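You operate a simulated robot arm through the tools that you are given. There is no shell and no other tool. Be economical: measure what you need, move in short steps, check, and stop when the job is done.

Carry out the task below with a simulated robot arm. There is one attempt and no reset: what you move stays moved.

JOB
Brush the light box clean and check the blue-band spoons on it.
Fine: put the brush back; leave them on the lit panel and the stack beside them where it is. Set down upright: orange brush. What is to be rubbed or washed off counts as gone when no trace of it is left.

The check looks at the end state, three seconds after you hand in, the way a careful person would. Anything else that was tipped, shoved, dropped, spilled or broken makes it a failure.

ROBOT AND FRAMES
A 7-joint arm with a three-finger gripper, on a carriage that runs on a rail from [-0.5, -228.2] to [0, 19.8] (x, y) and turns from -1.641 to 4.154 rad about z. Base frame: it is fixed where the carriage stands at the start and does not move with it; the origin is on the floor, on the carriage's upright axis, x ahead of it, y to its left, z up; the surface under the hand at the start is at about z = 80. Lengths are in cm, angles in rad, forces in N, time in s.
With the tool pointing down near the work surface it reaches from about 20 to 72 cm from the robot's upright axis, wherever it stands. Its first joint turns from -2.007 to 2.007 rad. Places, roughly: light box display [40, 60, 80]; panel of the light box [50, 60, 80]; white light box switch [40, 50, 80]; wood dust on the light box [50, 60, 80]. Payload 2.69 kg.
The tool frame sits at the grasp point between the pads (the TCP): z along the fingers, y along the line on which they close. The tips reach 3 cm beyond it. The gripper opens to 12.8 cm. The gripper's body begins 11.7 cm behind the TCP.
Orientation is that of the tool frame in the base frame, as [roll, pitch, yaw] about the fixed x, y, z axes, in that order (R = Rz(yaw) Ry(pitch) Rx(roll)). With the fingers straight down and closing along the base's y, the tool's x points along the base's -x, its y along +y and its z along -z.

CONTROLS
- The arm moves only by the tool nudge_tool. Its argument "targets" is a list of rows, each a list of 3 entries, a list of its own where there are three numbers: the shift along the tool's x, y, z in cm, then the turn, a rotation vector about the tool's x, y, z in rad, then the gripper command, from -1 (fully open) to 1 (shut), values between in proportion. In form: [[[tx, ty, tz], [ax, ay, az], jaw], ...]. A call has 1 to 12 rows; each row is the pose to reach, as a shift and turn from the pose commanded when the call began, along the tool's axes at that moment. Each row takes 0.2 s and may step no farther than 5 cm and 0.15 rad from the row before; otherwise, or with a gripper value out of range, the whole call is refused. Where a pose cannot be reached the arm comes as near as it can. A force on the tool above 40 N (or 10 N above the force at the start of the call, whichever is more), or a blocked arm, ends the call early, and 0.2 s more pass. Each finger halts on what it meets, pressing with about 39 N; the grip force reading is that of the motor and also rises with nothing between the fingers. The clock runs only during rows and for 0.2 s after the last one: add rows that repeat a pose to give the fingers time. It gives the time, the measured TCP pose, the force on the tool (base axes), the opening and the grip force at its end, in the units of the frame above (readings bear some noise), with the torque about the TCP (base axes, N m) and any sound that the robot's microphone picked up.
- Cameras (640 x 400 px; columns grow to the right, rows downward): "scene" is now at [1.08, 19.81, 173.39]; the picture's right is [0.41, -0.91, 0.00], its down [-0.69, -0.31, -0.66] and it looks along [0.60, 0.27, -0.75] (base axes); focal length 264 px, centre (320, 200). "wrist" rides on the gripper at [5.8, 5.4, -13.1] in the tool frame; the picture's right is [-0.68, 0.74, 0.00], its down [-0.62, -0.57, -0.55] and it looks along [-0.40, -0.37, 0.84] (tool axes); focal length 234 px, centre (320, 200). There is no depth. A picture from a camera that has moved, and an enlarged one, comes with that camera's place and axes in the base frame and with its lens.
- capture(camera): a new picture of that camera. The clock stands still meanwhile.
- lift_body(by): slides the trunk up (or, below 0, down) by that many cm; the arm and the scene camera ride with it, the base frame stays. It gives what a move gives, with no picture.
- steer(legs): drives the robot by 1 to 6 legs, each [ahead, left, turn to the left] in cm, cm and rad, along the robot's own axes; the way and the turn of a leg run together, so that a leg with both is an arc; at most 150 cm and 3.142 rad a leg. The arm and the cameras ride along, it lands a little off, and it stops where it bumps. It keeps to its track: a leg is cut to what the track allows. It gives what a move gives.
- aim_head(pan, tilt): turns the head with the scene camera to pan (to the left, within 2.705 rad either way) and tilt (down, from -0.506 to 1.204), counted from straight ahead of the robot. It gives what a move gives.
- zoom(camera, box): a new picture of the part [left, top, right, bottom] of that camera's present view, enlarged. The clock stands still meanwhile.
- close_job(): hands the job in; it is judged then, once.

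Work in short steps. Places have to be worked out from the pictures, the camera data and where the tool is seen: move nearer, look again, correct. Check each grasp and each placing, and mend what went wrong. You have 120 turns and 82 pictures in all, those below and enlarged ones among them. Open the gripper and draw the arm clear of the work before you hand the job in, unless the task says otherwise; then end with one line.

The tools are called by a JSON object that holds its "op" and its "data". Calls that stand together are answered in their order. nudge_tool: Moves the arm, as the interface text tells. Its arguments: {"type":"object","properties":{"targets":{"type":"array","items":{"type":"array"}}},"required":["targets"]} The other tools are called the same way: lift_body (by) slides the trunk up or down; steer (legs) drives the base; aim_head (pan, tilt) turns the head that bears the scene camera; capture (camera) takes a picture; zoom (camera, box) takes an enlarged picture of a part of a camera's view; close_job () hands the job in.

At the start:

```text
clock: 0.0
ee_pos: [50.58, 30.52, 118.53]
tcp_rot: [3.142, -0.001, -3.139]
force: [-0.7, -0.3, -0.5]
moment: [0.01, 0.01, 0.0]
opening: 12.77
grip_force: 0.0
trunk travel left (down, up): [-90.0, 9.0]
robot x, y, heading: [-0.12, -0.51, -0.004]
head pan, tilt: [0.421, 0.853]
```

scene: 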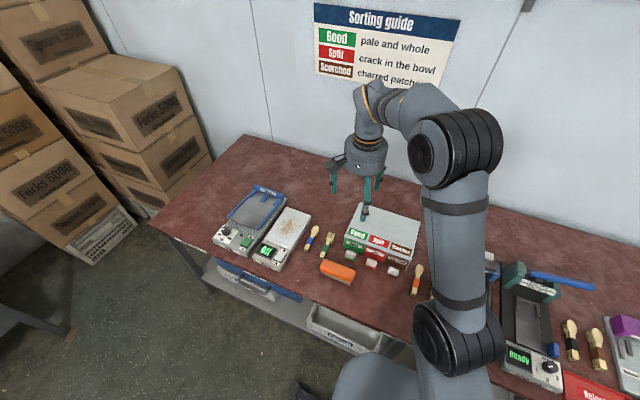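
wrist: 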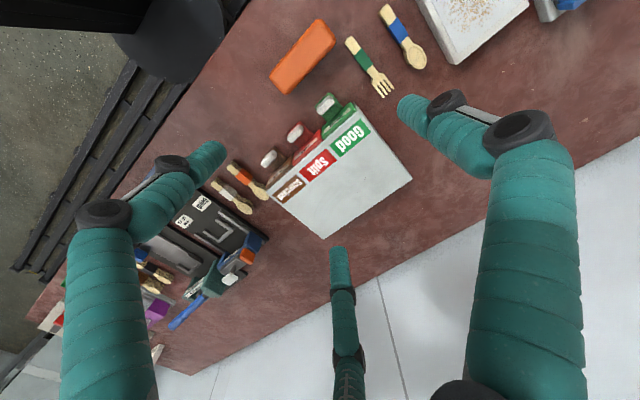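

I'll look at the whole bench more closely before acting.

{"op": "zoom", "data": {"camera": "scene", "box": [200, 170, 440, 320]}}

{"op": "zoom", "data": {"camera": "scene", "box": [440, 230, 640, 400]}}

{"op": "zoom", "data": {"camera": "scene", "box": [300, 0, 480, 100]}}

```text
2.67 times, centred on (320, 245) of scene
camera zoom: at [1.08, 19.81, 173.39], right [0.41, -0.91, 0.0], down [-0.69, -0.31, -0.66], along [0.6, 0.27, -0.75], focal length 704 px, centre (320, 80)
```

zoom: 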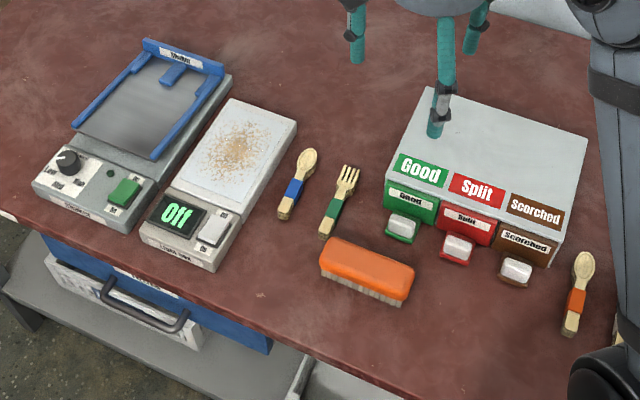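

```text
2.35 times, centred on (540, 315) of scene
camera zoom: at [1.08, 19.81, 173.39], right [0.41, -0.91, 0.0], down [-0.69, -0.31, -0.66], along [0.6, 0.27, -0.75], focal length 621 px, centre (-198, -71)
```

zoom: 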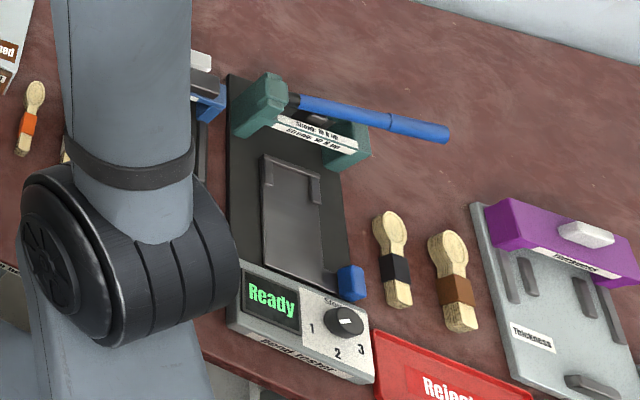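

```text
3.56 times, centred on (390, 50) of scene
camera zoom: at [1.08, 19.81, 173.39], right [0.41, -0.91, 0.0], down [-0.69, -0.31, -0.66], along [0.6, 0.27, -0.75], focal length 938 px, centre (71, 733)
```

zoom: 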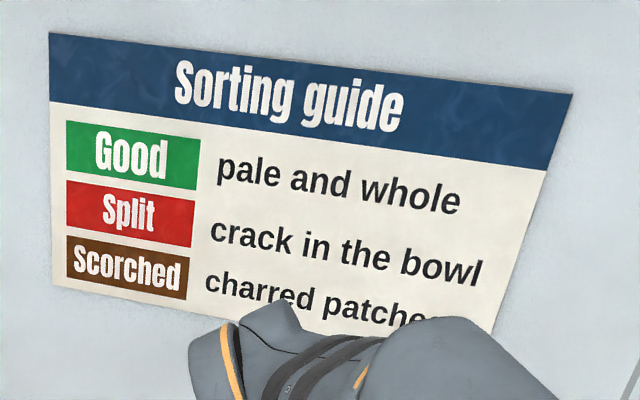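

The light box needs reach to the left, so I'll slide the carriage left along its rail and look again.

{"op": "steer", "data": {"legs": [[0, 18, 0]]}}

{"op": "capture", "data": {"camera": "scene"}}

{"op": "capture", "data": {"camera": "wrist"}}

```text
clock: 1.5
ee_pos: [50.76, 48.31, 118.43]
tcp_rot: [-3.142, 0.001, 3.14]
force: [0.7, 0.4, 0.3]
moment: [-0.03, 0.03, -0.01]
opening: 12.78
grip_force: 0.0
trunk travel left (down, up): [-90.0, 9.0]
robot x, y, heading: [0.19, 17.8, -0.002]
head pan, tilt: [0.421, 0.853]
```

```text
76 pictures are left
camera scene: at [1.15, 37.67, 173.39], right [0.41, -0.91, 0.0], down [-0.69, -0.31, -0.66], along [0.6, 0.27, -0.75], focal length 264 px, centre (320, 200)
```

scene: 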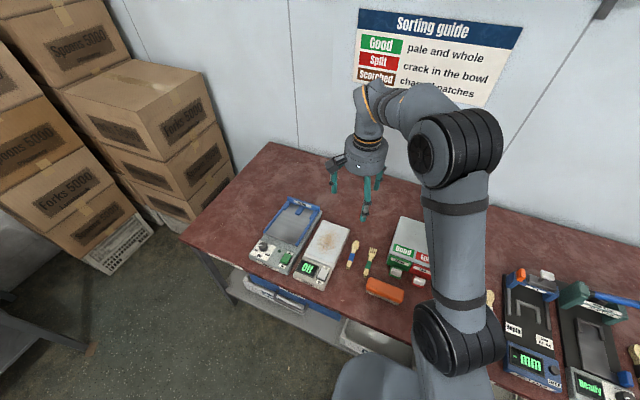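

```text
75 pictures are left
camera wrist: at [44.95, 53.76, 131.73], right [0.68, 0.74, 0.0], down [0.61, -0.57, 0.55], along [0.4, -0.37, -0.84], focal length 234 px, centre (320, 200)
```

wrist: 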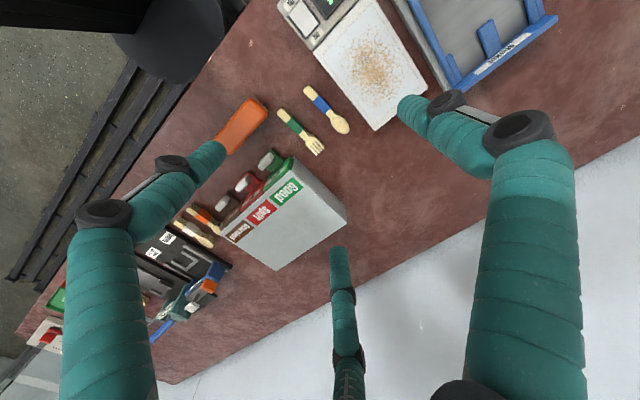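

Zoom in for measurements of brush, box and stacks.

{"op": "zoom", "data": {"camera": "scene", "box": [240, 190, 440, 315]}}

{"op": "zoom", "data": {"camera": "wrist", "box": [180, 0, 440, 162]}}

```text
3.20 times, centred on (340, 252) of scene
camera zoom: at [1.15, 37.67, 173.39], right [0.41, -0.91, 0.0], down [-0.69, -0.31, -0.66], along [0.6, 0.27, -0.75], focal length 845 px, centre (256, 32)
```

zoom: 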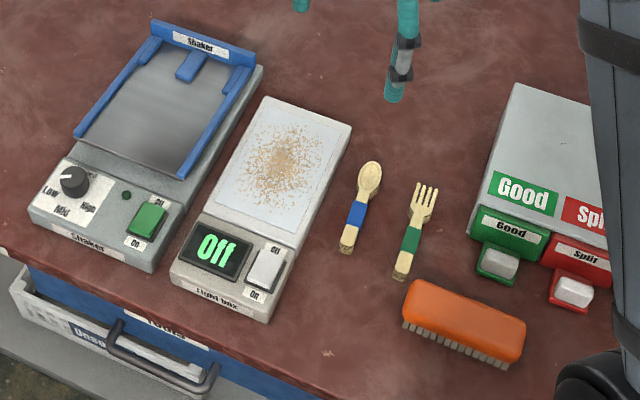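

```text
2.46 times, centred on (310, 81) of wrist
camera zoom: at [44.95, 53.76, 131.73], right [0.68, 0.74, 0.0], down [0.61, -0.57, 0.55], along [0.4, -0.37, -0.84], focal length 576 px, centre (345, 493)
```

zoom: 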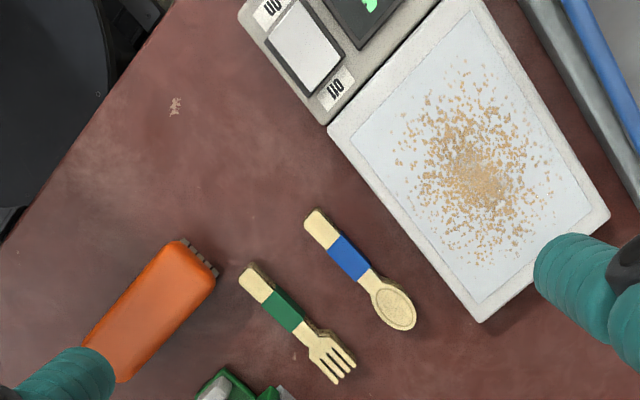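

The brush lies near [44, 32], long axis along y; panel plate spans about x 44–62.6, y 52–64, top z≈84. The blue-band bundle is a stack of spoons, the green one stays. I move above the brush with the hand turned a quarter turn.

{"op": "nudge_tool", "data": {"targets": [[[0.6, -1.5, 0], [0, 0, 0.142], -1], [[1.2, -3, 0], [0, 0, 0.285], -1], [[1.8, -4.4, 1], [0, 0, 0.428], -1], [[2.5, -5.9, 3], [0, 0, 0.571], -1], [[3.1, -7.4, 5], [0, 0, 0.714], -1], [[3.7, -8.9, 7], [0, 0, 0.857], -1], [[4.4, -10.3, 9], [0, 0, 1.0], -1], [[5, -11.8, 11], [0, 0, 1.143], -1], [[5.6, -13.3, 13], [0, 0, 1.286], -1], [[6.2, -14.8, 15], [0, 0, 1.429], -1], [[6.8, -16.2, 17], [0, 0, 1.57], -1], [[6.8, -16.2, 18.4], [0, 0, 1.57], -1]]}}

{"op": "capture", "data": {"camera": "wrist"}}

{"op": "capture", "data": {"camera": "scene"}}

```text
clock: 4.1
ee_pos: [43.8, 32.37, 100.56]
tcp_rot: [3.141, 0.0, 1.568]
force: [-0.8, -0.1, -0.2]
moment: [-0.02, 0.01, 0.01]
opening: 12.82
grip_force: 0.0
trunk travel left (down, up): [-90.0, 9.0]
robot x, y, heading: [0.22, 17.55, -0.001]
head pan, tilt: [0.421, 0.853]
```

```text
72 pictures are left
camera wrist: at [49.3, 38.17, 113.66], right [0.73, -0.68, 0.0], down [-0.57, -0.61, 0.55], along [-0.37, -0.4, -0.84], focal length 234 px, centre (320, 200)
```

wrist: 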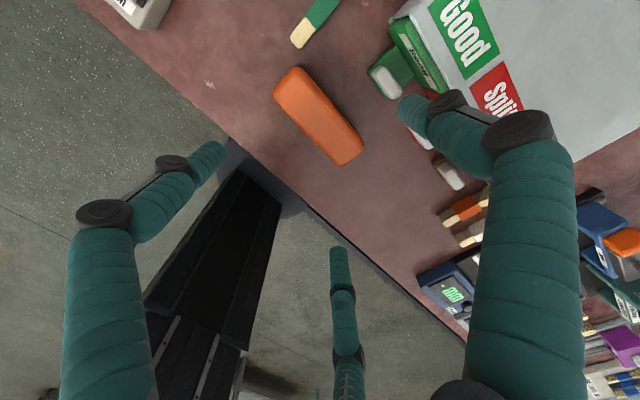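

```text
71 pictures are left
camera scene: at [1.2, 37.71, 173.38], right [0.41, -0.91, 0.0], down [-0.69, -0.31, -0.66], along [0.6, 0.27, -0.75], focal length 264 px, centre (320, 200)
```

scene: 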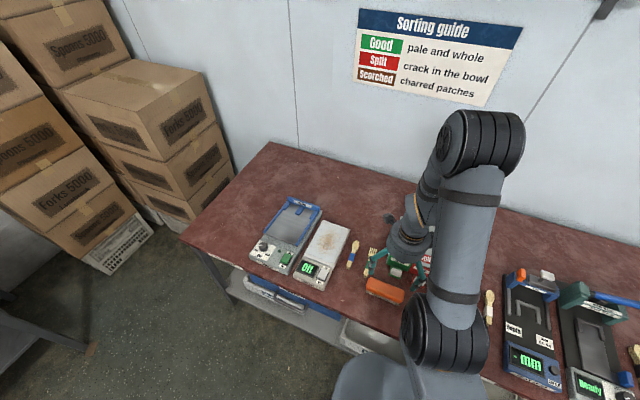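

Sorter levers at x≈51 are close to the far finger, so I narrow the jaws to about 8 cm before going down partway and checking.

{"op": "nudge_tool", "data": {"targets": [[[0, 0.3, 0], [0, 0, 0], -0.25], [[0, 0.3, 0], [0, 0, 0], -0.25], [[0, 0.3, 2], [0, 0, 0], -0.25], [[0, 0.3, 5], [0, 0, 0], -0.25], [[0, 0.3, 8], [0, 0, 0], -0.25], [[0, 0.3, 10], [0, 0, 0], -0.25]]}}

{"op": "capture", "data": {"camera": "wrist"}}

{"op": "zoom", "data": {"camera": "scene", "box": [320, 220, 460, 308]}}

```text
clock: 5.5
ee_pos: [44.22, 32.38, 89.91]
tcp_rot: [-3.141, -0.001, 1.569]
force: [0.0, 0.1, -0.3]
moment: [-0.03, 0.01, -0.02]
opening: 8.01
grip_force: 0.0
trunk travel left (down, up): [-90.0, 9.0]
robot x, y, heading: [-0.33, 17.76, -0.003]
head pan, tilt: [0.421, 0.853]
```

```text
70 pictures are left
camera wrist: at [49.65, 38.21, 103.22], right [0.74, -0.68, 0.0], down [-0.57, -0.62, 0.55], along [-0.37, -0.4, -0.84], focal length 234 px, centre (320, 200)
```

wrist: 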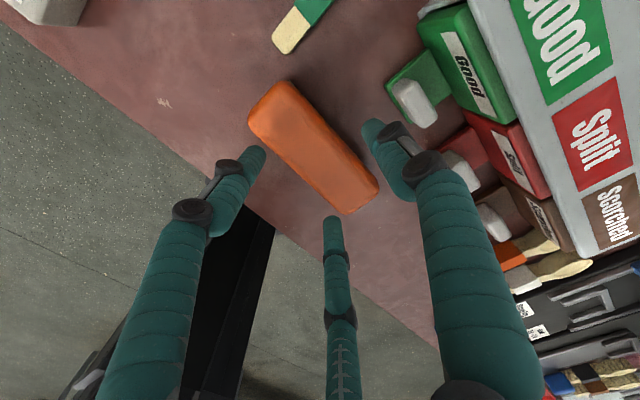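

```text
4.55 times, centred on (390, 264) of scene
camera zoom: at [1.21, 37.63, 173.39], right [0.41, -0.91, 0.0], down [-0.69, -0.31, -0.66], along [0.6, 0.27, -0.75], focal length 1200 px, centre (2, -91)
```

zoom: 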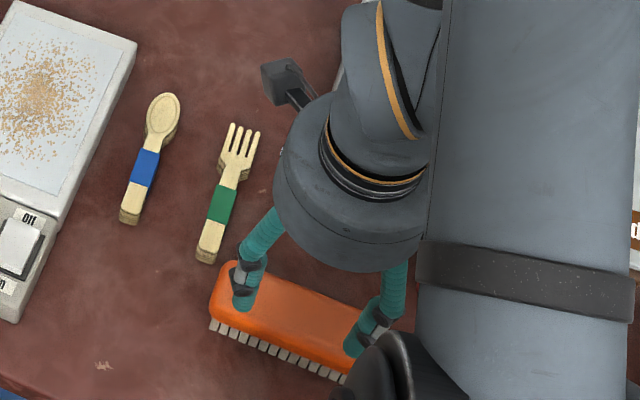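

The pictures show the hand really has three fingers (one at tool +y, two at −y side, closing radially), so at this opening the near two would land on the brush. I'll shift 1.2 cm toward the robot, widen to about 11, and descend with care.

{"op": "nudge_tool", "data": {"targets": [[[0, -0.6, 0], [0, 0, 0], -0.72], [[0, -1.2, 0], [0, 0, 0], -0.72], [[0, -1.2, 0], [0, 0, 0], -0.72], [[0, -1.2, 1], [0, 0, 0], -0.72], [[0, -1.2, 2], [0, 0, 0], -0.72]]}}

{"op": "zoom", "data": {"camera": "scene", "box": [320, 220, 460, 308]}}

{"op": "capture", "data": {"camera": "wrist"}}

```text
clock: 6.7
ee_pos: [42.96, 32.14, 88.15]
tcp_rot: [3.141, 0.0, 1.568]
force: [-0.5, 0.3, -0.2]
moment: [-0.01, 0.01, 0.02]
opening: 11.01
grip_force: 0.1
trunk travel left (down, up): [-90.0, 9.0]
robot x, y, heading: [0.25, 17.26, -0.001]
head pan, tilt: [0.421, 0.853]
```

```text
4.55 times, centred on (390, 264) of scene
camera zoom: at [1.17, 37.64, 173.39], right [0.41, -0.91, 0.0], down [-0.69, -0.31, -0.66], along [0.6, 0.27, -0.75], focal length 1200 px, centre (2, -91)
```

zoom: 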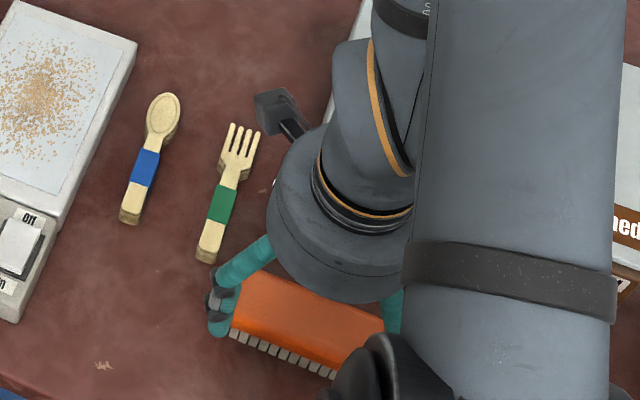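

```text
67 pictures are left
camera wrist: at [48.4, 38.01, 101.32], right [0.74, -0.68, 0.0], down [-0.57, -0.62, 0.55], along [-0.37, -0.4, -0.84], focal length 234 px, centre (320, 200)
```

wrist: 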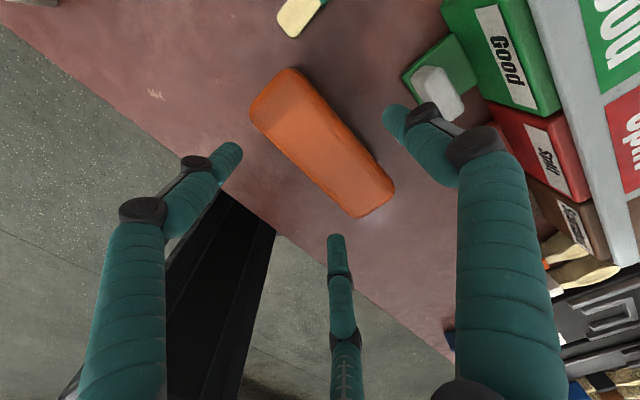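

Fingers look clear on both sides of the brush. I go down to grasp height in small rows.

{"op": "nudge_tool", "data": {"targets": [[[0, 0, 1], [0, 0, 0], -0.72], [[0, 0, 2], [0, 0, 0], -0.72], [[0, 0, 3], [0, 0, 0], -0.72], [[0, 0, 3.7], [0, 0, 0], -0.72]]}}

{"op": "capture", "data": {"camera": "wrist"}}

{"op": "zoom", "data": {"camera": "scene", "box": [320, 220, 460, 308]}}

```text
clock: 7.7
ee_pos: [43.16, 32.02, 84.49]
tcp_rot: [3.141, 0.0, 1.569]
force: [1.1, 0.2, 0.5]
moment: [-0.01, -0.06, 0.03]
opening: 10.98
grip_force: 0.1
trunk travel left (down, up): [-90.0, 9.0]
robot x, y, heading: [0.06, 17.67, -0.002]
head pan, tilt: [0.421, 0.853]
```

```text
66 pictures are left
camera wrist: at [48.43, 37.96, 97.73], right [0.74, -0.68, 0.0], down [-0.57, -0.62, 0.55], along [-0.37, -0.4, -0.84], focal length 234 px, centre (320, 200)
```

wrist: 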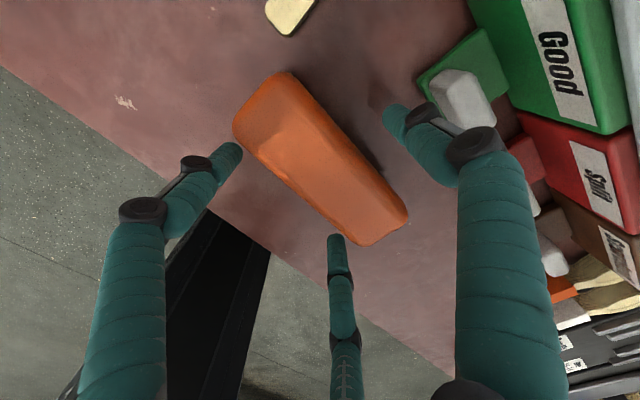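

```text
4.55 times, centred on (390, 264) of scene
camera zoom: at [1.15, 37.64, 173.39], right [0.41, -0.91, 0.0], down [-0.69, -0.31, -0.66], along [0.6, 0.27, -0.75], focal length 1200 px, centre (2, -91)
```

zoom: 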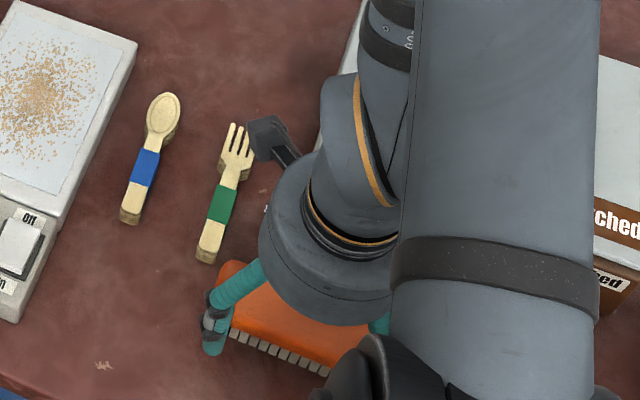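

Closing on the brush.

{"op": "nudge_tool", "data": {"targets": [[[0, 0, 0], [0, 0, 0], 1], [[0, 0, 0], [0, 0, 0], 1], [[0, 0, 0], [0, 0, 0], 1], [[0, 0, 0], [0, 0, 0], 1], [[0, 0, 0], [0, 0, 0], 1], [[0, 0, 0], [0, 0, 0], 1]]}}

{"op": "capture", "data": {"camera": "wrist"}}

```text
clock: 9.1
ee_pos: [42.93, 32.02, 84.47]
tcp_rot: [-3.141, 0.0, 1.57]
force: [0.2, 0.3, 1.0]
moment: [-0.04, -0.08, -0.01]
opening: 6.76
grip_force: 39.0
trunk travel left (down, up): [-90.0, 9.0]
robot x, y, heading: [-0.25, 17.72, -0.001]
head pan, tilt: [0.421, 0.853]
```

```text
64 pictures are left
camera wrist: at [48.43, 37.96, 97.77], right [0.74, -0.68, 0.0], down [-0.57, -0.62, 0.55], along [-0.37, -0.4, -0.84], focal length 234 px, centre (320, 200)
```

wrist: 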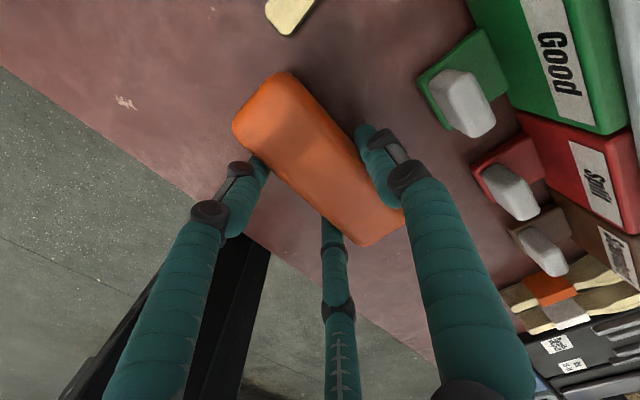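

Gripped firmly (r≈3.4) without moving the brush. Lift it and slide the carriage to the left end for reach.

{"op": "nudge_tool", "data": {"targets": [[[0, 0, -1], [0, 0, 0], 1], [[0, 0, -4], [0, 0, 0], 1], [[0, 0, -8], [0, 0, 0], 1], [[0, 0, -12], [0, 0, 0], 1], [[0, 0, -15], [0, 0, 0], 1], [[0, 0, -15], [0, 0, 0], 1]]}}

{"op": "steer", "data": {"legs": [[0, 2.1, 0]]}}

{"op": "capture", "data": {"camera": "wrist"}}

```text
clock: 10.5
ee_pos: [42.84, 32.18, 99.46]
tcp_rot: [-3.14, 0.0, 1.572]
force: [-0.4, -0.2, -0.5]
moment: [0.0, 0.04, 0.0]
opening: 6.71
grip_force: 39.4
trunk travel left (down, up): [-90.0, 9.0]
robot x, y, heading: [0.24, 17.89, 0.001]
head pan, tilt: [0.421, 0.853]
```

```text
clock: 11.3
ee_pos: [42.73, 33.97, 99.53]
tcp_rot: [-3.141, 0.0, 1.569]
force: [0.1, 0.9, -0.7]
moment: [-0.02, -0.01, 0.01]
opening: 6.72
grip_force: 39.2
trunk travel left (down, up): [-90.0, 9.0]
robot x, y, heading: [0.08, 19.58, -0.002]
head pan, tilt: [0.421, 0.853]
```

```text
63 pictures are left
camera wrist: at [48.26, 39.87, 112.75], right [0.74, -0.68, 0.0], down [-0.57, -0.61, 0.55], along [-0.37, -0.4, -0.84], focal length 234 px, centre (320, 200)
```

wrist: 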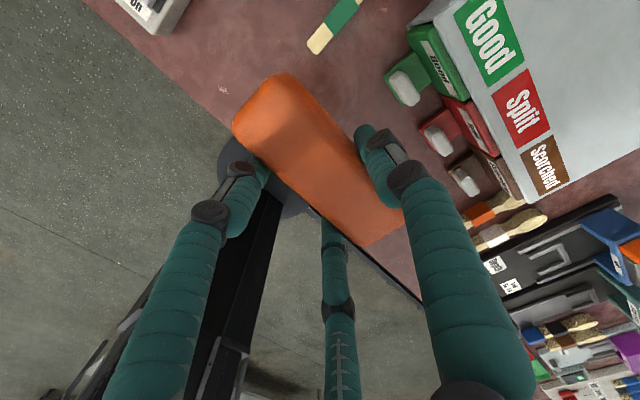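

The brush is held upright. Next, carry it at height over the panel.

{"op": "nudge_tool", "data": {"targets": [[[4, 1.4, 0], [0, 0, 0], 1], [[8, 2.8, 0], [0, 0, 0], 1], [[12, 4.2, 0], [0, 0, 0], 1], [[16, 5.6, 0], [0, 0, 0], 1], [[20, 7, 0], [0, 0, 0], 1], [[23.3, 8.2, 0], [0, 0, 0], 1], [[23.3, 8.2, 0], [0, 0, 0], 1]]}}

{"op": "capture", "data": {"camera": "scene"}}

{"op": "capture", "data": {"camera": "wrist"}}

```text
clock: 12.9
ee_pos: [51.36, 56.95, 99.66]
tcp_rot: [3.141, -0.002, 1.569]
force: [0.3, -0.2, -0.1]
moment: [0.0, 0.04, 0.01]
opening: 6.69
grip_force: 39.3
trunk travel left (down, up): [-90.0, 9.0]
robot x, y, heading: [0.01, 19.61, -0.001]
head pan, tilt: [0.421, 0.853]
```

```text
62 pictures are left
camera scene: at [1.15, 39.26, 173.4], right [0.41, -0.91, 0.0], down [-0.69, -0.31, -0.66], along [0.6, 0.27, -0.75], focal length 264 px, centre (320, 200)
```

scene: 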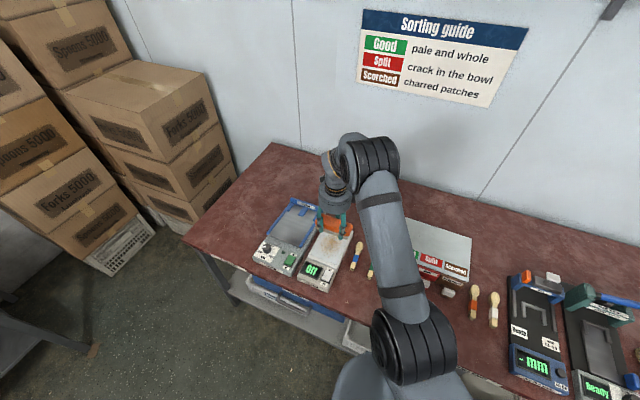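

```text
61 pictures are left
camera wrist: at [56.81, 62.85, 112.92], right [0.74, -0.68, 0.0], down [-0.57, -0.62, 0.55], along [-0.37, -0.4, -0.84], focal length 234 px, centre (320, 200)
```

wrist: 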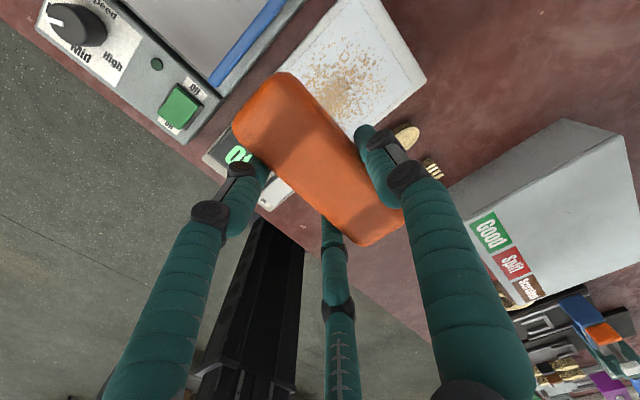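

Lower toward the panel, stopping about 2 cm above expected contact.

{"op": "nudge_tool", "data": {"targets": [[[0, 0, 4], [0, 0, 0], 1], [[0, 0, 7], [0, 0, 0], 1], [[0, 0, 9], [0, 0, 0], 1], [[0, 0, 9], [0, 0, 0], 1]]}}

{"op": "zoom", "data": {"camera": "scene", "box": [250, 180, 410, 290]}}

{"op": "capture", "data": {"camera": "wrist"}}

```text
clock: 13.9
ee_pos: [51.46, 57.04, 90.77]
tcp_rot: [-3.141, -0.001, 1.569]
force: [-0.1, -0.3, -0.8]
moment: [0.0, 0.02, -0.03]
opening: 6.72
grip_force: 39.1
trunk travel left (down, up): [-90.0, 9.0]
robot x, y, heading: [-0.16, 19.86, -0.002]
head pan, tilt: [0.421, 0.853]
```

```text
3.64 times, centred on (330, 235) of scene
camera zoom: at [1.11, 39.33, 173.39], right [0.41, -0.91, 0.0], down [-0.69, -0.31, -0.66], along [0.6, 0.27, -0.75], focal length 960 px, centre (284, 73)
```

zoom: 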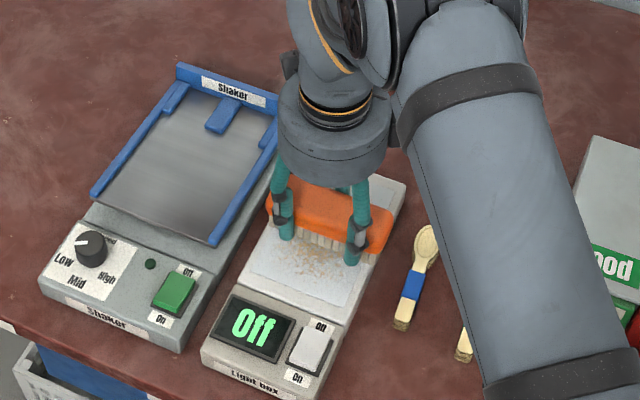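

```text
59 pictures are left
camera wrist: at [56.8, 63.02, 103.96], right [0.74, -0.68, 0.0], down [-0.57, -0.62, 0.55], along [-0.37, -0.4, -0.84], focal length 234 px, centre (320, 200)
```

wrist: 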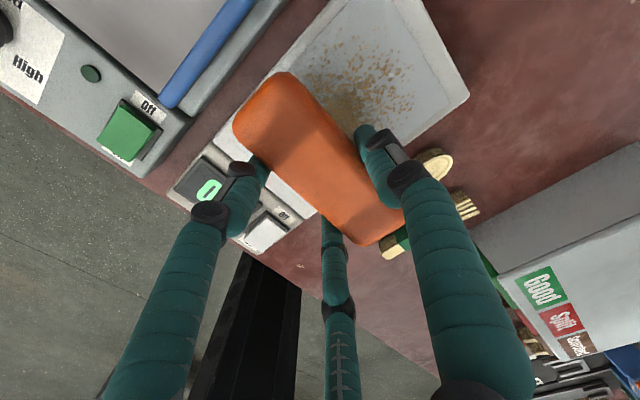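

Approach contact in small steps.

{"op": "nudge_tool", "data": {"targets": [[[0, 0, 1.0], [0, 0, 0], 1], [[0, 0, 1.5], [0, 0, 0], 1], [[0, 0, 1.9], [0, 0, 0], 1], [[0, 0, 2.2], [0, 0, 0], 1]]}}

```text
clock: 14.9
ee_pos: [51.26, 57.22, 88.39]
tcp_rot: [3.141, 0.0, 1.568]
force: [-0.2, -0.4, -0.9]
moment: [0.01, -0.01, 0.06]
opening: 6.71
grip_force: 38.5
trunk travel left (down, up): [-90.0, 9.0]
robot x, y, heading: [0.15, 19.41, -0.001]
head pan, tilt: [0.421, 0.853]
```

No contact yet; continue in 0.2 cm steps.

{"op": "nudge_tool", "data": {"targets": [[[0, 0, 0.2], [0, 0, 0], 1], [[0, 0, 0.4], [0, 0, 0], 1], [[0, 0, 0.5], [0, 0, 0], 1]]}}

{"op": "zoom", "data": {"camera": "scene", "box": [290, 200, 370, 255]}}

```text
clock: 15.7
ee_pos: [51.21, 57.19, 88.17]
tcp_rot: [3.138, -0.003, 1.568]
force: [0.9, -0.3, 15.6]
moment: [-0.87, -0.23, 0.01]
opening: 6.7
grip_force: 38.6
trunk travel left (down, up): [-90.0, 9.0]
robot x, y, heading: [-0.19, 19.78, -0.0]
head pan, tilt: [0.421, 0.853]
```

```text
7.27 times, centred on (330, 228) of scene
camera zoom: at [0.97, 39.21, 173.44], right [0.41, -0.91, 0.0], down [-0.69, -0.31, -0.66], along [0.6, 0.27, -0.75], focal length 1920 px, centre (247, 0)
```

zoom: 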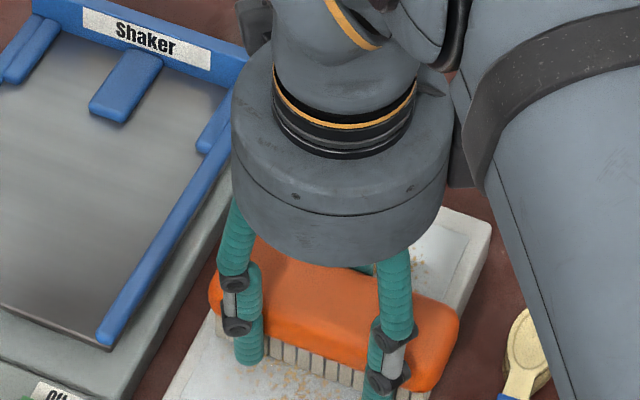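

Contact at z≈88.3 (plate at 83.85). Ease the pressure a little and stroke toward the near edge and then outward.

{"op": "nudge_tool", "data": {"targets": [[[0, 0, -0.15], [0, 0, 0], 1], [[0, -1.3, -0.15], [0, 0, 0], 1], [[0, -2.6, -0.15], [0, 0, 0], 1], [[0, -3.9, -0.15], [0, 0, 0], 1], [[0, -2.6, -0.15], [0, 0, 0], 1], [[0, -1.3, -0.15], [0, 0, 0], 1], [[0, 0, -0.15], [0, 0, 0], 1], [[0, 1.3, -0.15], [0, 0, 0], 1], [[0, 2.6, -0.15], [0, 0, 0], 1], [[0, 3.9, -0.15], [0, 0, 0], 1], [[0, 5.2, -0.15], [0, 0, 0], 1], [[0, 6.5, -0.15], [0, 0, 0], 1]]}}

{"op": "zoom", "data": {"camera": "scene", "box": [250, 180, 410, 290]}}

```text
clock: 18.3
ee_pos: [57.61, 57.09, 88.07]
tcp_rot: [3.139, 0.0, 1.569]
force: [-3.4, 0.5, 11.3]
moment: [-0.04, -0.11, -0.19]
opening: 6.72
grip_force: 38.6
trunk travel left (down, up): [-90.0, 9.0]
robot x, y, heading: [0.25, 19.26, -0.002]
head pan, tilt: [0.421, 0.853]
```

```text
3.64 times, centred on (330, 235) of scene
camera zoom: at [0.93, 39.19, 173.41], right [0.41, -0.91, 0.0], down [-0.69, -0.31, -0.66], along [0.6, 0.27, -0.75], focal length 960 px, centre (284, 73)
```

zoom: 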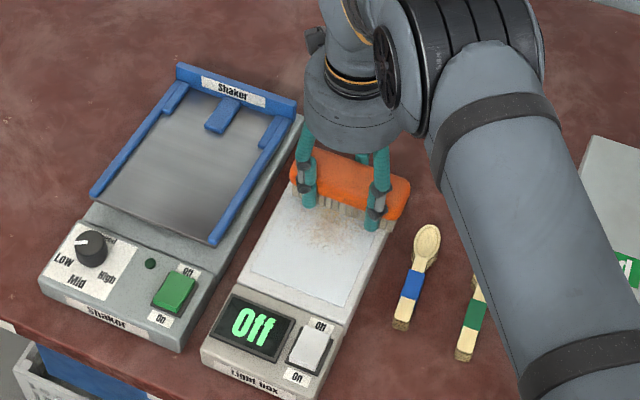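

The dust is fading and the box stays put. Repeat strokes.

{"op": "nudge_tool", "data": {"targets": [[[0, 1.5, 0], [0, 0, 0], 1], [[0, 0, 0], [0, 0, 0], 1], [[0, -1.5, 0], [0, 0, 0], 1], [[0, -3, 0], [0, 0, 0], 1], [[0, -4.5, 0], [0, 0, 0], 1], [[0, -6, 0], [0, 0, 0], 1], [[0, -7.5, 0], [0, 0, 0], 1], [[0, -9, 0], [0, 0, 0], 1], [[0, -10.3, 0], [0, 0, 0], 1], [[0, -9, 0], [0, 0, 0], 1], [[0, -7.5, 0], [0, 0, 0], 1], [[0, -6, 0], [0, 0, 0], 1]]}}

{"op": "nudge_tool", "data": {"targets": [[[0, 1.5, 0], [0, 0, 0], 1], [[0, 3, 0], [0, 0, 0], 1], [[0, 4.5, 0], [0, 0, 0], 1], [[0, 6, 0], [0, 0, 0], 1], [[0, 7.5, 0], [0, 0, 0], 1], [[0, 6, 0], [0, 0, 0], 1], [[0, 4.5, 0], [0, 0, 0], 1], [[0, 3, 0], [0, 0, 0], 1], [[0, 1.5, 0], [0, 0, 0], 1], [[0, 0, 0], [0, 0, 0], 1], [[0, -1.5, 0], [0, 0, 0], 1], [[0, -3, 0], [0, 0, 0], 1]]}}

{"op": "zoom", "data": {"camera": "scene", "box": [250, 180, 410, 290]}}

{"op": "capture", "data": {"camera": "wrist"}}

```text
clock: 20.9
ee_pos: [51.46, 57.34, 88.03]
tcp_rot: [3.141, -0.002, 1.568]
force: [-2.2, 1.1, 11.2]
moment: [0.18, -0.19, 0.0]
opening: 6.71
grip_force: 38.9
trunk travel left (down, up): [-90.0, 9.0]
robot x, y, heading: [0.12, 19.11, -0.001]
head pan, tilt: [0.421, 0.853]
```

```text
clock: 23.5
ee_pos: [48.42, 57.26, 88.0]
tcp_rot: [3.139, -0.003, 1.568]
force: [4.1, 1.3, 19.7]
moment: [-0.03, -0.4, 0.04]
opening: 6.71
grip_force: 38.7
trunk travel left (down, up): [-90.0, 9.0]
robot x, y, heading: [-0.19, 19.0, -0.001]
head pan, tilt: [0.421, 0.853]
```

```text
3.64 times, centred on (330, 235) of scene
camera zoom: at [0.99, 39.21, 173.41], right [0.41, -0.91, 0.0], down [-0.69, -0.31, -0.66], along [0.6, 0.27, -0.75], focal length 960 px, centre (284, 73)
```

zoom: 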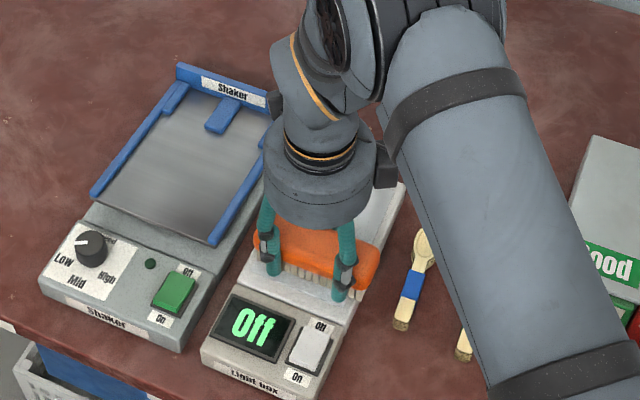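

```text
55 pictures are left
camera wrist: at [53.83, 63.08, 101.29], right [0.74, -0.68, 0.0], down [-0.57, -0.62, 0.55], along [-0.37, -0.4, -0.84], focal length 234 px, centre (320, 200)
```

wrist: 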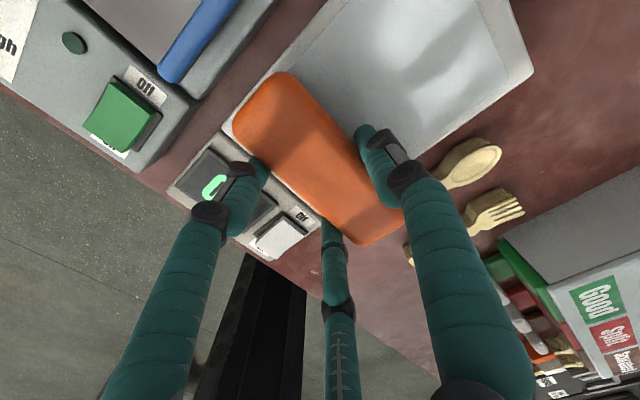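

Far part is clean. I lift and inspect the whole panel.

{"op": "nudge_tool", "data": {"targets": [[[0, 1, 0], [0, 0, 0], 1], [[0, 2, 0], [0, 0, 0], 1], [[0, 2, -1], [0, 0, 0], 1], [[-4, 2, -5], [0, 0, 0], 1], [[-8, 2, -9], [0, 0, 0], 1], [[-12, 2, -12], [0, 0, 0], 1], [[-16, 0, -12], [0, 0, 0], 1], [[-20, -2, -12], [0, 0, 0], 1], [[-20, -2, -12], [0, 0, 0], 1]]}}

{"op": "zoom", "data": {"camera": "scene", "box": [280, 210, 380, 285]}}

{"op": "capture", "data": {"camera": "wrist"}}

```text
refused: row 4 steps farther than a row can; nothing moved
```

```text
5.33 times, centred on (330, 248) of scene
camera zoom: at [0.99, 39.21, 173.41], right [0.41, -0.91, 0.0], down [-0.69, -0.31, -0.66], along [0.6, 0.27, -0.75], focal length 1408 px, centre (267, -53)
```

zoom: 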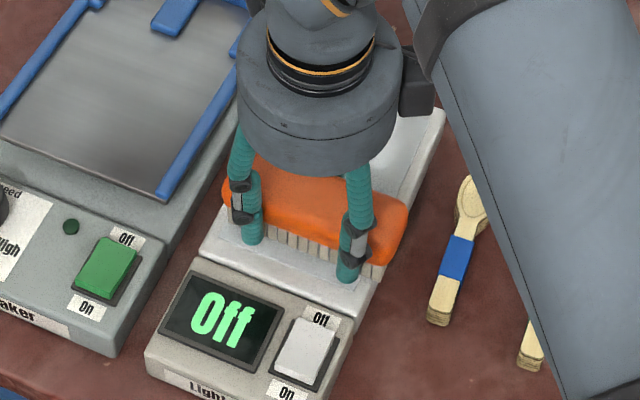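

```text
53 pictures are left
camera wrist: at [53.83, 63.08, 101.29], right [0.74, -0.68, 0.0], down [-0.57, -0.62, 0.55], along [-0.37, -0.4, -0.84], focal length 234 px, centre (320, 200)
```

wrist: 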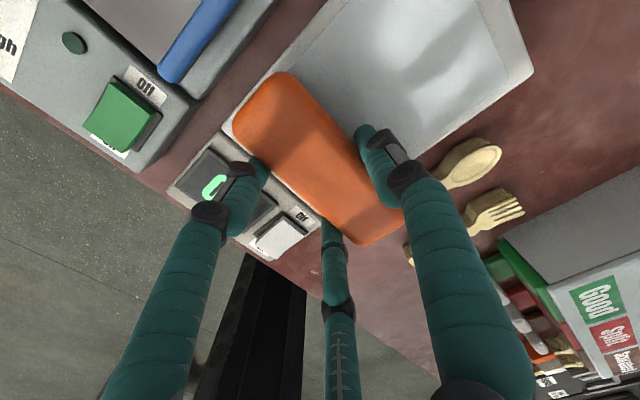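

Row step was too long; redo with smaller steps.

{"op": "nudge_tool", "data": {"targets": [[[0, 1, 0], [0, 0, 0], 1], [[0, 2, 0], [0, 0, 0], 1], [[0, 2, -2], [0, 0, 0], 1], [[0, 2, -6], [0, 0, 0], 1], [[-1, 2, -10], [0, 0, 0], 1], [[-4.5, 1, -12], [0, 0, 0], 1], [[-9, 0, -12], [0, 0, 0], 1], [[-13.5, -1, -12], [0, 0, 0], 1], [[-18, -2, -12], [0, 0, 0], 1], [[-21, -3, -12], [0, 0, 0], 1], [[-21, -3, -12], [0, 0, 0], 1]]}}

{"op": "zoom", "data": {"camera": "scene", "box": [280, 210, 380, 285]}}

{"op": "capture", "data": {"camera": "wrist"}}

```text
clock: 25.9
ee_pos: [45.68, 36.25, 99.92]
tcp_rot: [3.142, 0.002, 1.568]
force: [0.2, 0.5, -0.4]
moment: [-0.01, 0.01, -0.02]
opening: 6.74
grip_force: 39.1
trunk travel left (down, up): [-90.0, 9.0]
robot x, y, heading: [0.08, 19.47, -0.001]
head pan, tilt: [0.421, 0.853]
```

```text
5.33 times, centred on (330, 248) of scene
camera zoom: at [1.19, 39.43, 173.38], right [0.41, -0.91, 0.0], down [-0.69, -0.31, -0.66], along [0.6, 0.27, -0.75], focal length 1408 px, centre (267, -53)
```

zoom: 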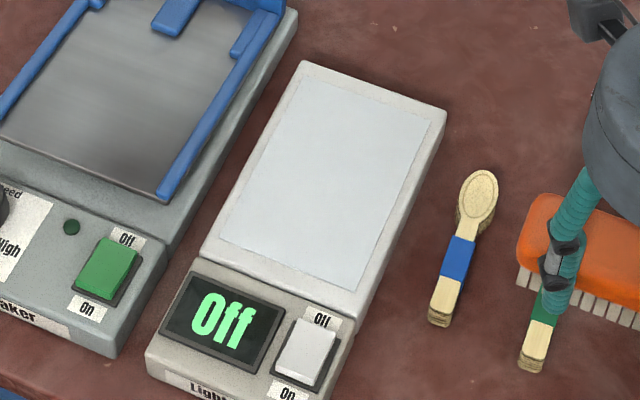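

```text
51 pictures are left
camera wrist: at [51.09, 42.24, 113.08], right [0.74, -0.68, 0.0], down [-0.57, -0.62, 0.55], along [-0.37, -0.4, -0.84], focal length 234 px, centre (320, 200)
```

wrist: 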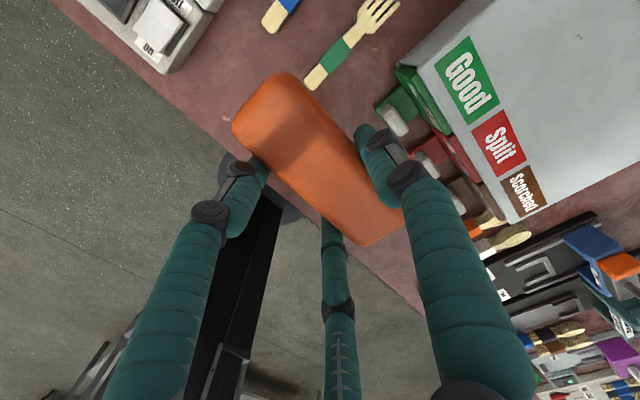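

The panel looks clean; a closer look for any trace.

{"op": "zoom", "data": {"camera": "scene", "box": [312, 217, 366, 273]}}

```text
7.14 times, centred on (339, 245) of scene
camera zoom: at [1.19, 39.43, 173.38], right [0.41, -0.91, 0.0], down [-0.69, -0.31, -0.66], along [0.6, 0.27, -0.75], focal length 1885 px, centre (184, -121)
```

zoom: 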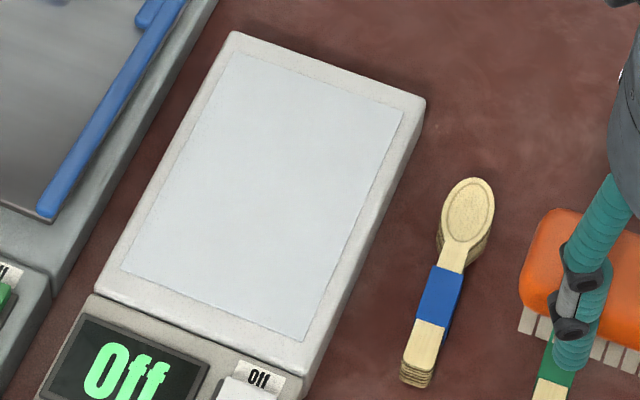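

No trace left. Return the brush to its original spot (TCP 43.0, 32.1).

{"op": "nudge_tool", "data": {"targets": [[[-4.2, -2.6, 0], [0, 0, 0], 1], [[-4.2, -2.6, 4], [0, 0, 0], 1], [[-4.2, -2.6, 8], [0, 0, 0], 1], [[-4.2, -2.6, 12], [0, 0, 0], 1], [[-4.2, -2.6, 14], [0, 0, 0], 1], [[-4.2, -2.6, 14.8], [0, 0, 0], 1], [[-4.2, -2.6, 14.8], [0, 0, 0], 1]]}}

```text
clock: 27.5
ee_pos: [43.04, 32.18, 85.16]
tcp_rot: [-3.141, 0.0, 1.569]
force: [-0.3, 1.5, -0.4]
moment: [0.0, 0.01, 0.0]
opening: 6.71
grip_force: 38.7
trunk travel left (down, up): [-90.0, 9.0]
robot x, y, heading: [-0.29, 19.62, 0.002]
head pan, tilt: [0.421, 0.853]
```

Lower the last bit and open to about 11 once down.

{"op": "nudge_tool", "data": {"targets": [[[0, 0, 0.3], [0, 0, 0], 1], [[0, 0, 0.5], [0, 0, 0], 1], [[0, 0, 0.65], [0, 0, 0], 1], [[0, 0, 0.75], [0, 0, 0], 1]]}}

```text
clock: 28.5
ee_pos: [42.88, 32.02, 84.52]
tcp_rot: [3.14, -0.001, 1.569]
force: [-0.1, -0.1, 12.3]
moment: [0.27, -0.36, 0.03]
opening: 6.71
grip_force: 38.6
trunk travel left (down, up): [-90.0, 9.0]
robot x, y, heading: [0.53, 19.42, -0.003]
head pan, tilt: [0.421, 0.853]
```

It rests on the bench. Release, then rise.

{"op": "nudge_tool", "data": {"targets": [[[0, 0, -0.15], [0, 0, 0], -0.3], [[0, 0, -0.15], [0, 0, 0], -0.72], [[0, 0, -0.15], [0, 0, 0], -0.72], [[0, 0, -0.15], [0, 0, 0], -0.72], [[0, 0, -2], [0, 0, 0], -0.72], [[0, 0, -6], [0, 0, 0], -0.72], [[0, 0, -10], [0, 0, 0], -0.72], [[0, 0, -14], [0, 0, 0], -0.72]]}}

{"op": "capture", "data": {"camera": "wrist"}}

{"op": "zoom", "data": {"camera": "scene", "box": [290, 210, 450, 310]}}

```text
clock: 30.3
ee_pos: [42.86, 31.66, 98.73]
tcp_rot: [3.141, -0.002, 1.57]
force: [-0.7, -0.2, -0.3]
moment: [0.01, -0.04, 0.0]
opening: 11.03
grip_force: 0.1
trunk travel left (down, up): [-90.0, 9.0]
robot x, y, heading: [0.19, 19.74, 0.003]
head pan, tilt: [0.421, 0.853]
```

```text
49 pictures are left
camera wrist: at [48.24, 37.63, 111.89], right [0.74, -0.68, 0.0], down [-0.57, -0.62, 0.55], along [-0.37, -0.4, -0.84], focal length 234 px, centre (320, 200)
```

wrist: 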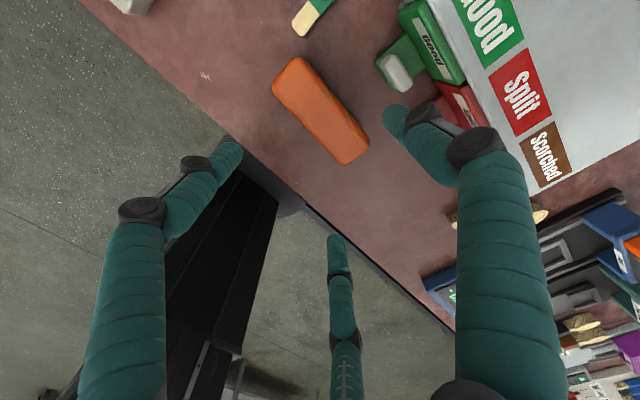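

```text
4.00 times, centred on (370, 260) of scene
camera zoom: at [0.96, 39.27, 173.39], right [0.41, -0.91, 0.0], down [-0.69, -0.31, -0.66], along [0.6, 0.27, -0.75], focal length 1056 px, centre (120, -40)
```

zoom: 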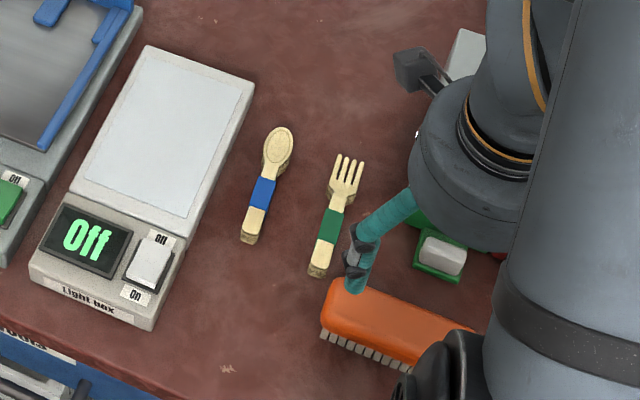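

The brush is back upright. Now the blue-band spoons: axis roughly along x from [48.9, 47.3] to [60, 48]. I turn the hand back and hover over it with a narrower jaw.

{"op": "nudge_tool", "data": {"targets": [[[1.4, 0.9, 0], [0, 0, -0.142], -0.3], [[2.8, 1.8, 0], [0, 0, -0.284], -0.1], [[4.2, 2.8, 0], [0, 0, -0.427], 0.0625], [[5.6, 3.8, 0], [0, 0, -0.57], 0.0625], [[7, 4.8, 0], [0, 0, -0.713], 0.0625], [[8.4, 5.8, 0], [0, 0, -0.856], 0.0625], [[9.8, 6.7, 0], [0, 0, -1.0], 0.0625], [[11.2, 7.6, 0], [0, 0, -1.142], 0.0625], [[12.5, 8.5, 0], [0, 0, -1.285], 0.0625], [[13.7, 9.3, 0], [0, 0, -1.428], 0.0625], [[14.9, 10.1, 0], [0, 0, -1.57], 0.0625], [[14.9, 10.1, 2], [0, 0, -1.57], 0.0625]]}}

{"op": "capture", "data": {"camera": "wrist"}}

{"op": "zoom", "data": {"camera": "scene", "box": [290, 210, 450, 310]}}

```text
clock: 32.9
ee_pos: [53.18, 46.87, 96.36]
tcp_rot: [-3.139, 0.0, 3.14]
force: [-0.7, 0.5, 0.4]
moment: [-0.01, 0.03, 0.03]
opening: 5.99
grip_force: 0.0
trunk travel left (down, up): [-90.0, 9.0]
robot x, y, heading: [0.31, 19.59, -0.005]
head pan, tilt: [0.421, 0.853]
```

```text
47 pictures are left
camera wrist: at [47.31, 52.3, 109.62], right [0.68, 0.74, 0.0], down [0.62, -0.57, 0.55], along [0.4, -0.37, -0.84], focal length 234 px, centre (320, 200)
```

wrist: 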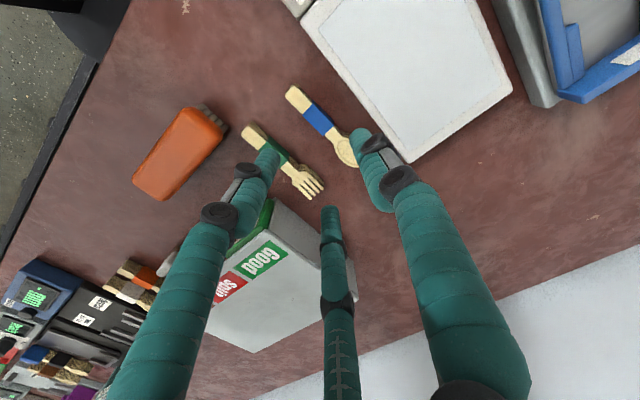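

```text
4.00 times, centred on (370, 260) of scene
camera zoom: at [1.23, 39.38, 173.39], right [0.41, -0.91, 0.0], down [-0.69, -0.31, -0.66], along [0.6, 0.27, -0.75], focal length 1056 px, centre (120, -40)
```

zoom: 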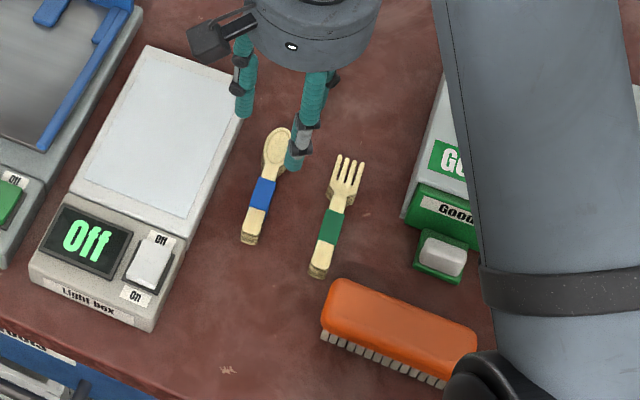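

Axis at y≈47.5. Lower with a tiny correction and look again.

{"op": "nudge_tool", "data": {"targets": [[[0, 0.25, 3], [0, 0, -0.04], 0.0625], [[0, 0.25, 6], [0, 0, -0.04], 0.0625], [[0, 0.25, 8.5], [0, 0, -0.04], 0.0625], [[0, 0.25, 8.5], [0, 0, -0.04], 0.0625]]}}

{"op": "capture", "data": {"camera": "wrist"}}

{"op": "zoom", "data": {"camera": "scene", "box": [320, 215, 400, 270]}}

```text
clock: 33.9
ee_pos: [53.13, 47.25, 87.81]
tcp_rot: [3.14, -0.001, -3.105]
force: [0.4, 0.1, -0.1]
moment: [0.03, 0.0, 0.06]
opening: 6.01
grip_force: 0.0
trunk travel left (down, up): [-90.0, 9.0]
robot x, y, heading: [0.28, 19.68, -0.002]
head pan, tilt: [0.421, 0.853]
```

```text
45 pictures are left
camera wrist: at [47.11, 52.48, 100.96], right [0.65, 0.76, 0.0], down [0.64, -0.54, 0.55], along [0.42, -0.35, -0.84], focal length 234 px, centre (320, 200)
```

wrist: 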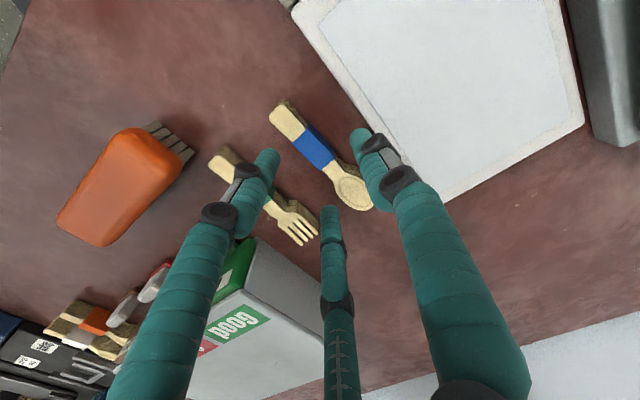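

```text
7.27 times, centred on (360, 242) of scene
camera zoom: at [1.1, 39.33, 173.39], right [0.41, -0.91, 0.0], down [-0.69, -0.31, -0.66], along [0.6, 0.27, -0.75], focal length 1920 px, centre (29, -109)
```

zoom: 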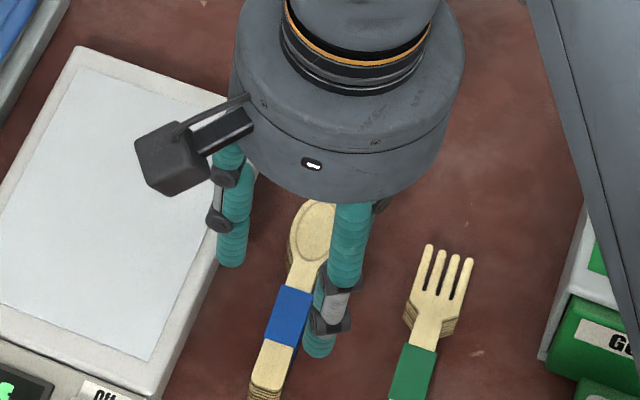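

Fingers straddle the spoons with the box edge clear. Descend to just above the bench.

{"op": "nudge_tool", "data": {"targets": [[[0, 0, 1.5], [0, 0, 0], 0.0625], [[0, 0, 2.7], [0, 0, 0], 0.0625], [[0, 0, 3.5], [0, 0, 0], 0.0625], [[0, 0, 4.0], [0, 0, 0], 0.0625]]}}

{"op": "capture", "data": {"camera": "wrist"}}

{"op": "zoom", "data": {"camera": "scene", "box": [320, 215, 400, 270]}}

```text
clock: 34.9
ee_pos: [52.99, 47.06, 83.83]
tcp_rot: [-3.141, 0.001, -3.103]
force: [-0.8, 0.9, -0.2]
moment: [-0.01, -0.04, -0.04]
opening: 5.99
grip_force: 0.0
trunk travel left (down, up): [-90.0, 9.0]
robot x, y, heading: [0.08, 19.7, -0.002]
head pan, tilt: [0.421, 0.853]
```

```text
43 pictures are left
camera wrist: at [46.99, 52.36, 97.15], right [0.65, 0.76, 0.0], down [0.64, -0.54, 0.55], along [0.42, -0.36, -0.84], focal length 234 px, centre (320, 200)
```

wrist: 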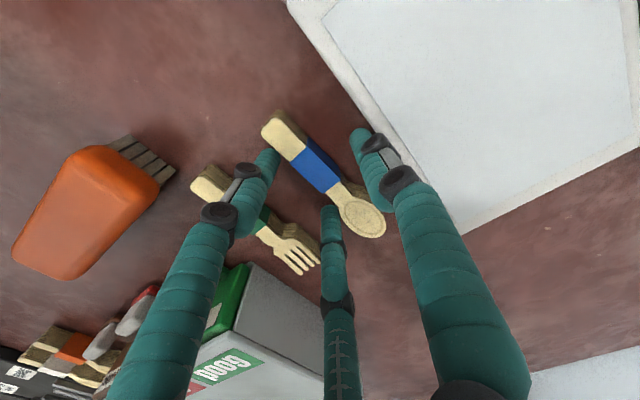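

```text
7.27 times, centred on (360, 242) of scene
camera zoom: at [1.15, 39.35, 173.39], right [0.41, -0.91, 0.0], down [-0.69, -0.31, -0.66], along [0.6, 0.27, -0.75], focal length 1920 px, centre (29, -109)
```

zoom: 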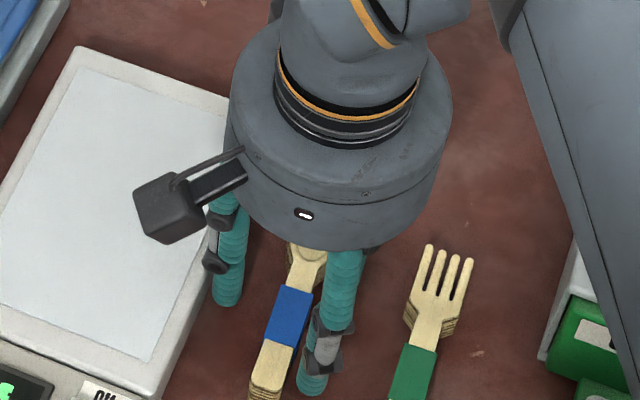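

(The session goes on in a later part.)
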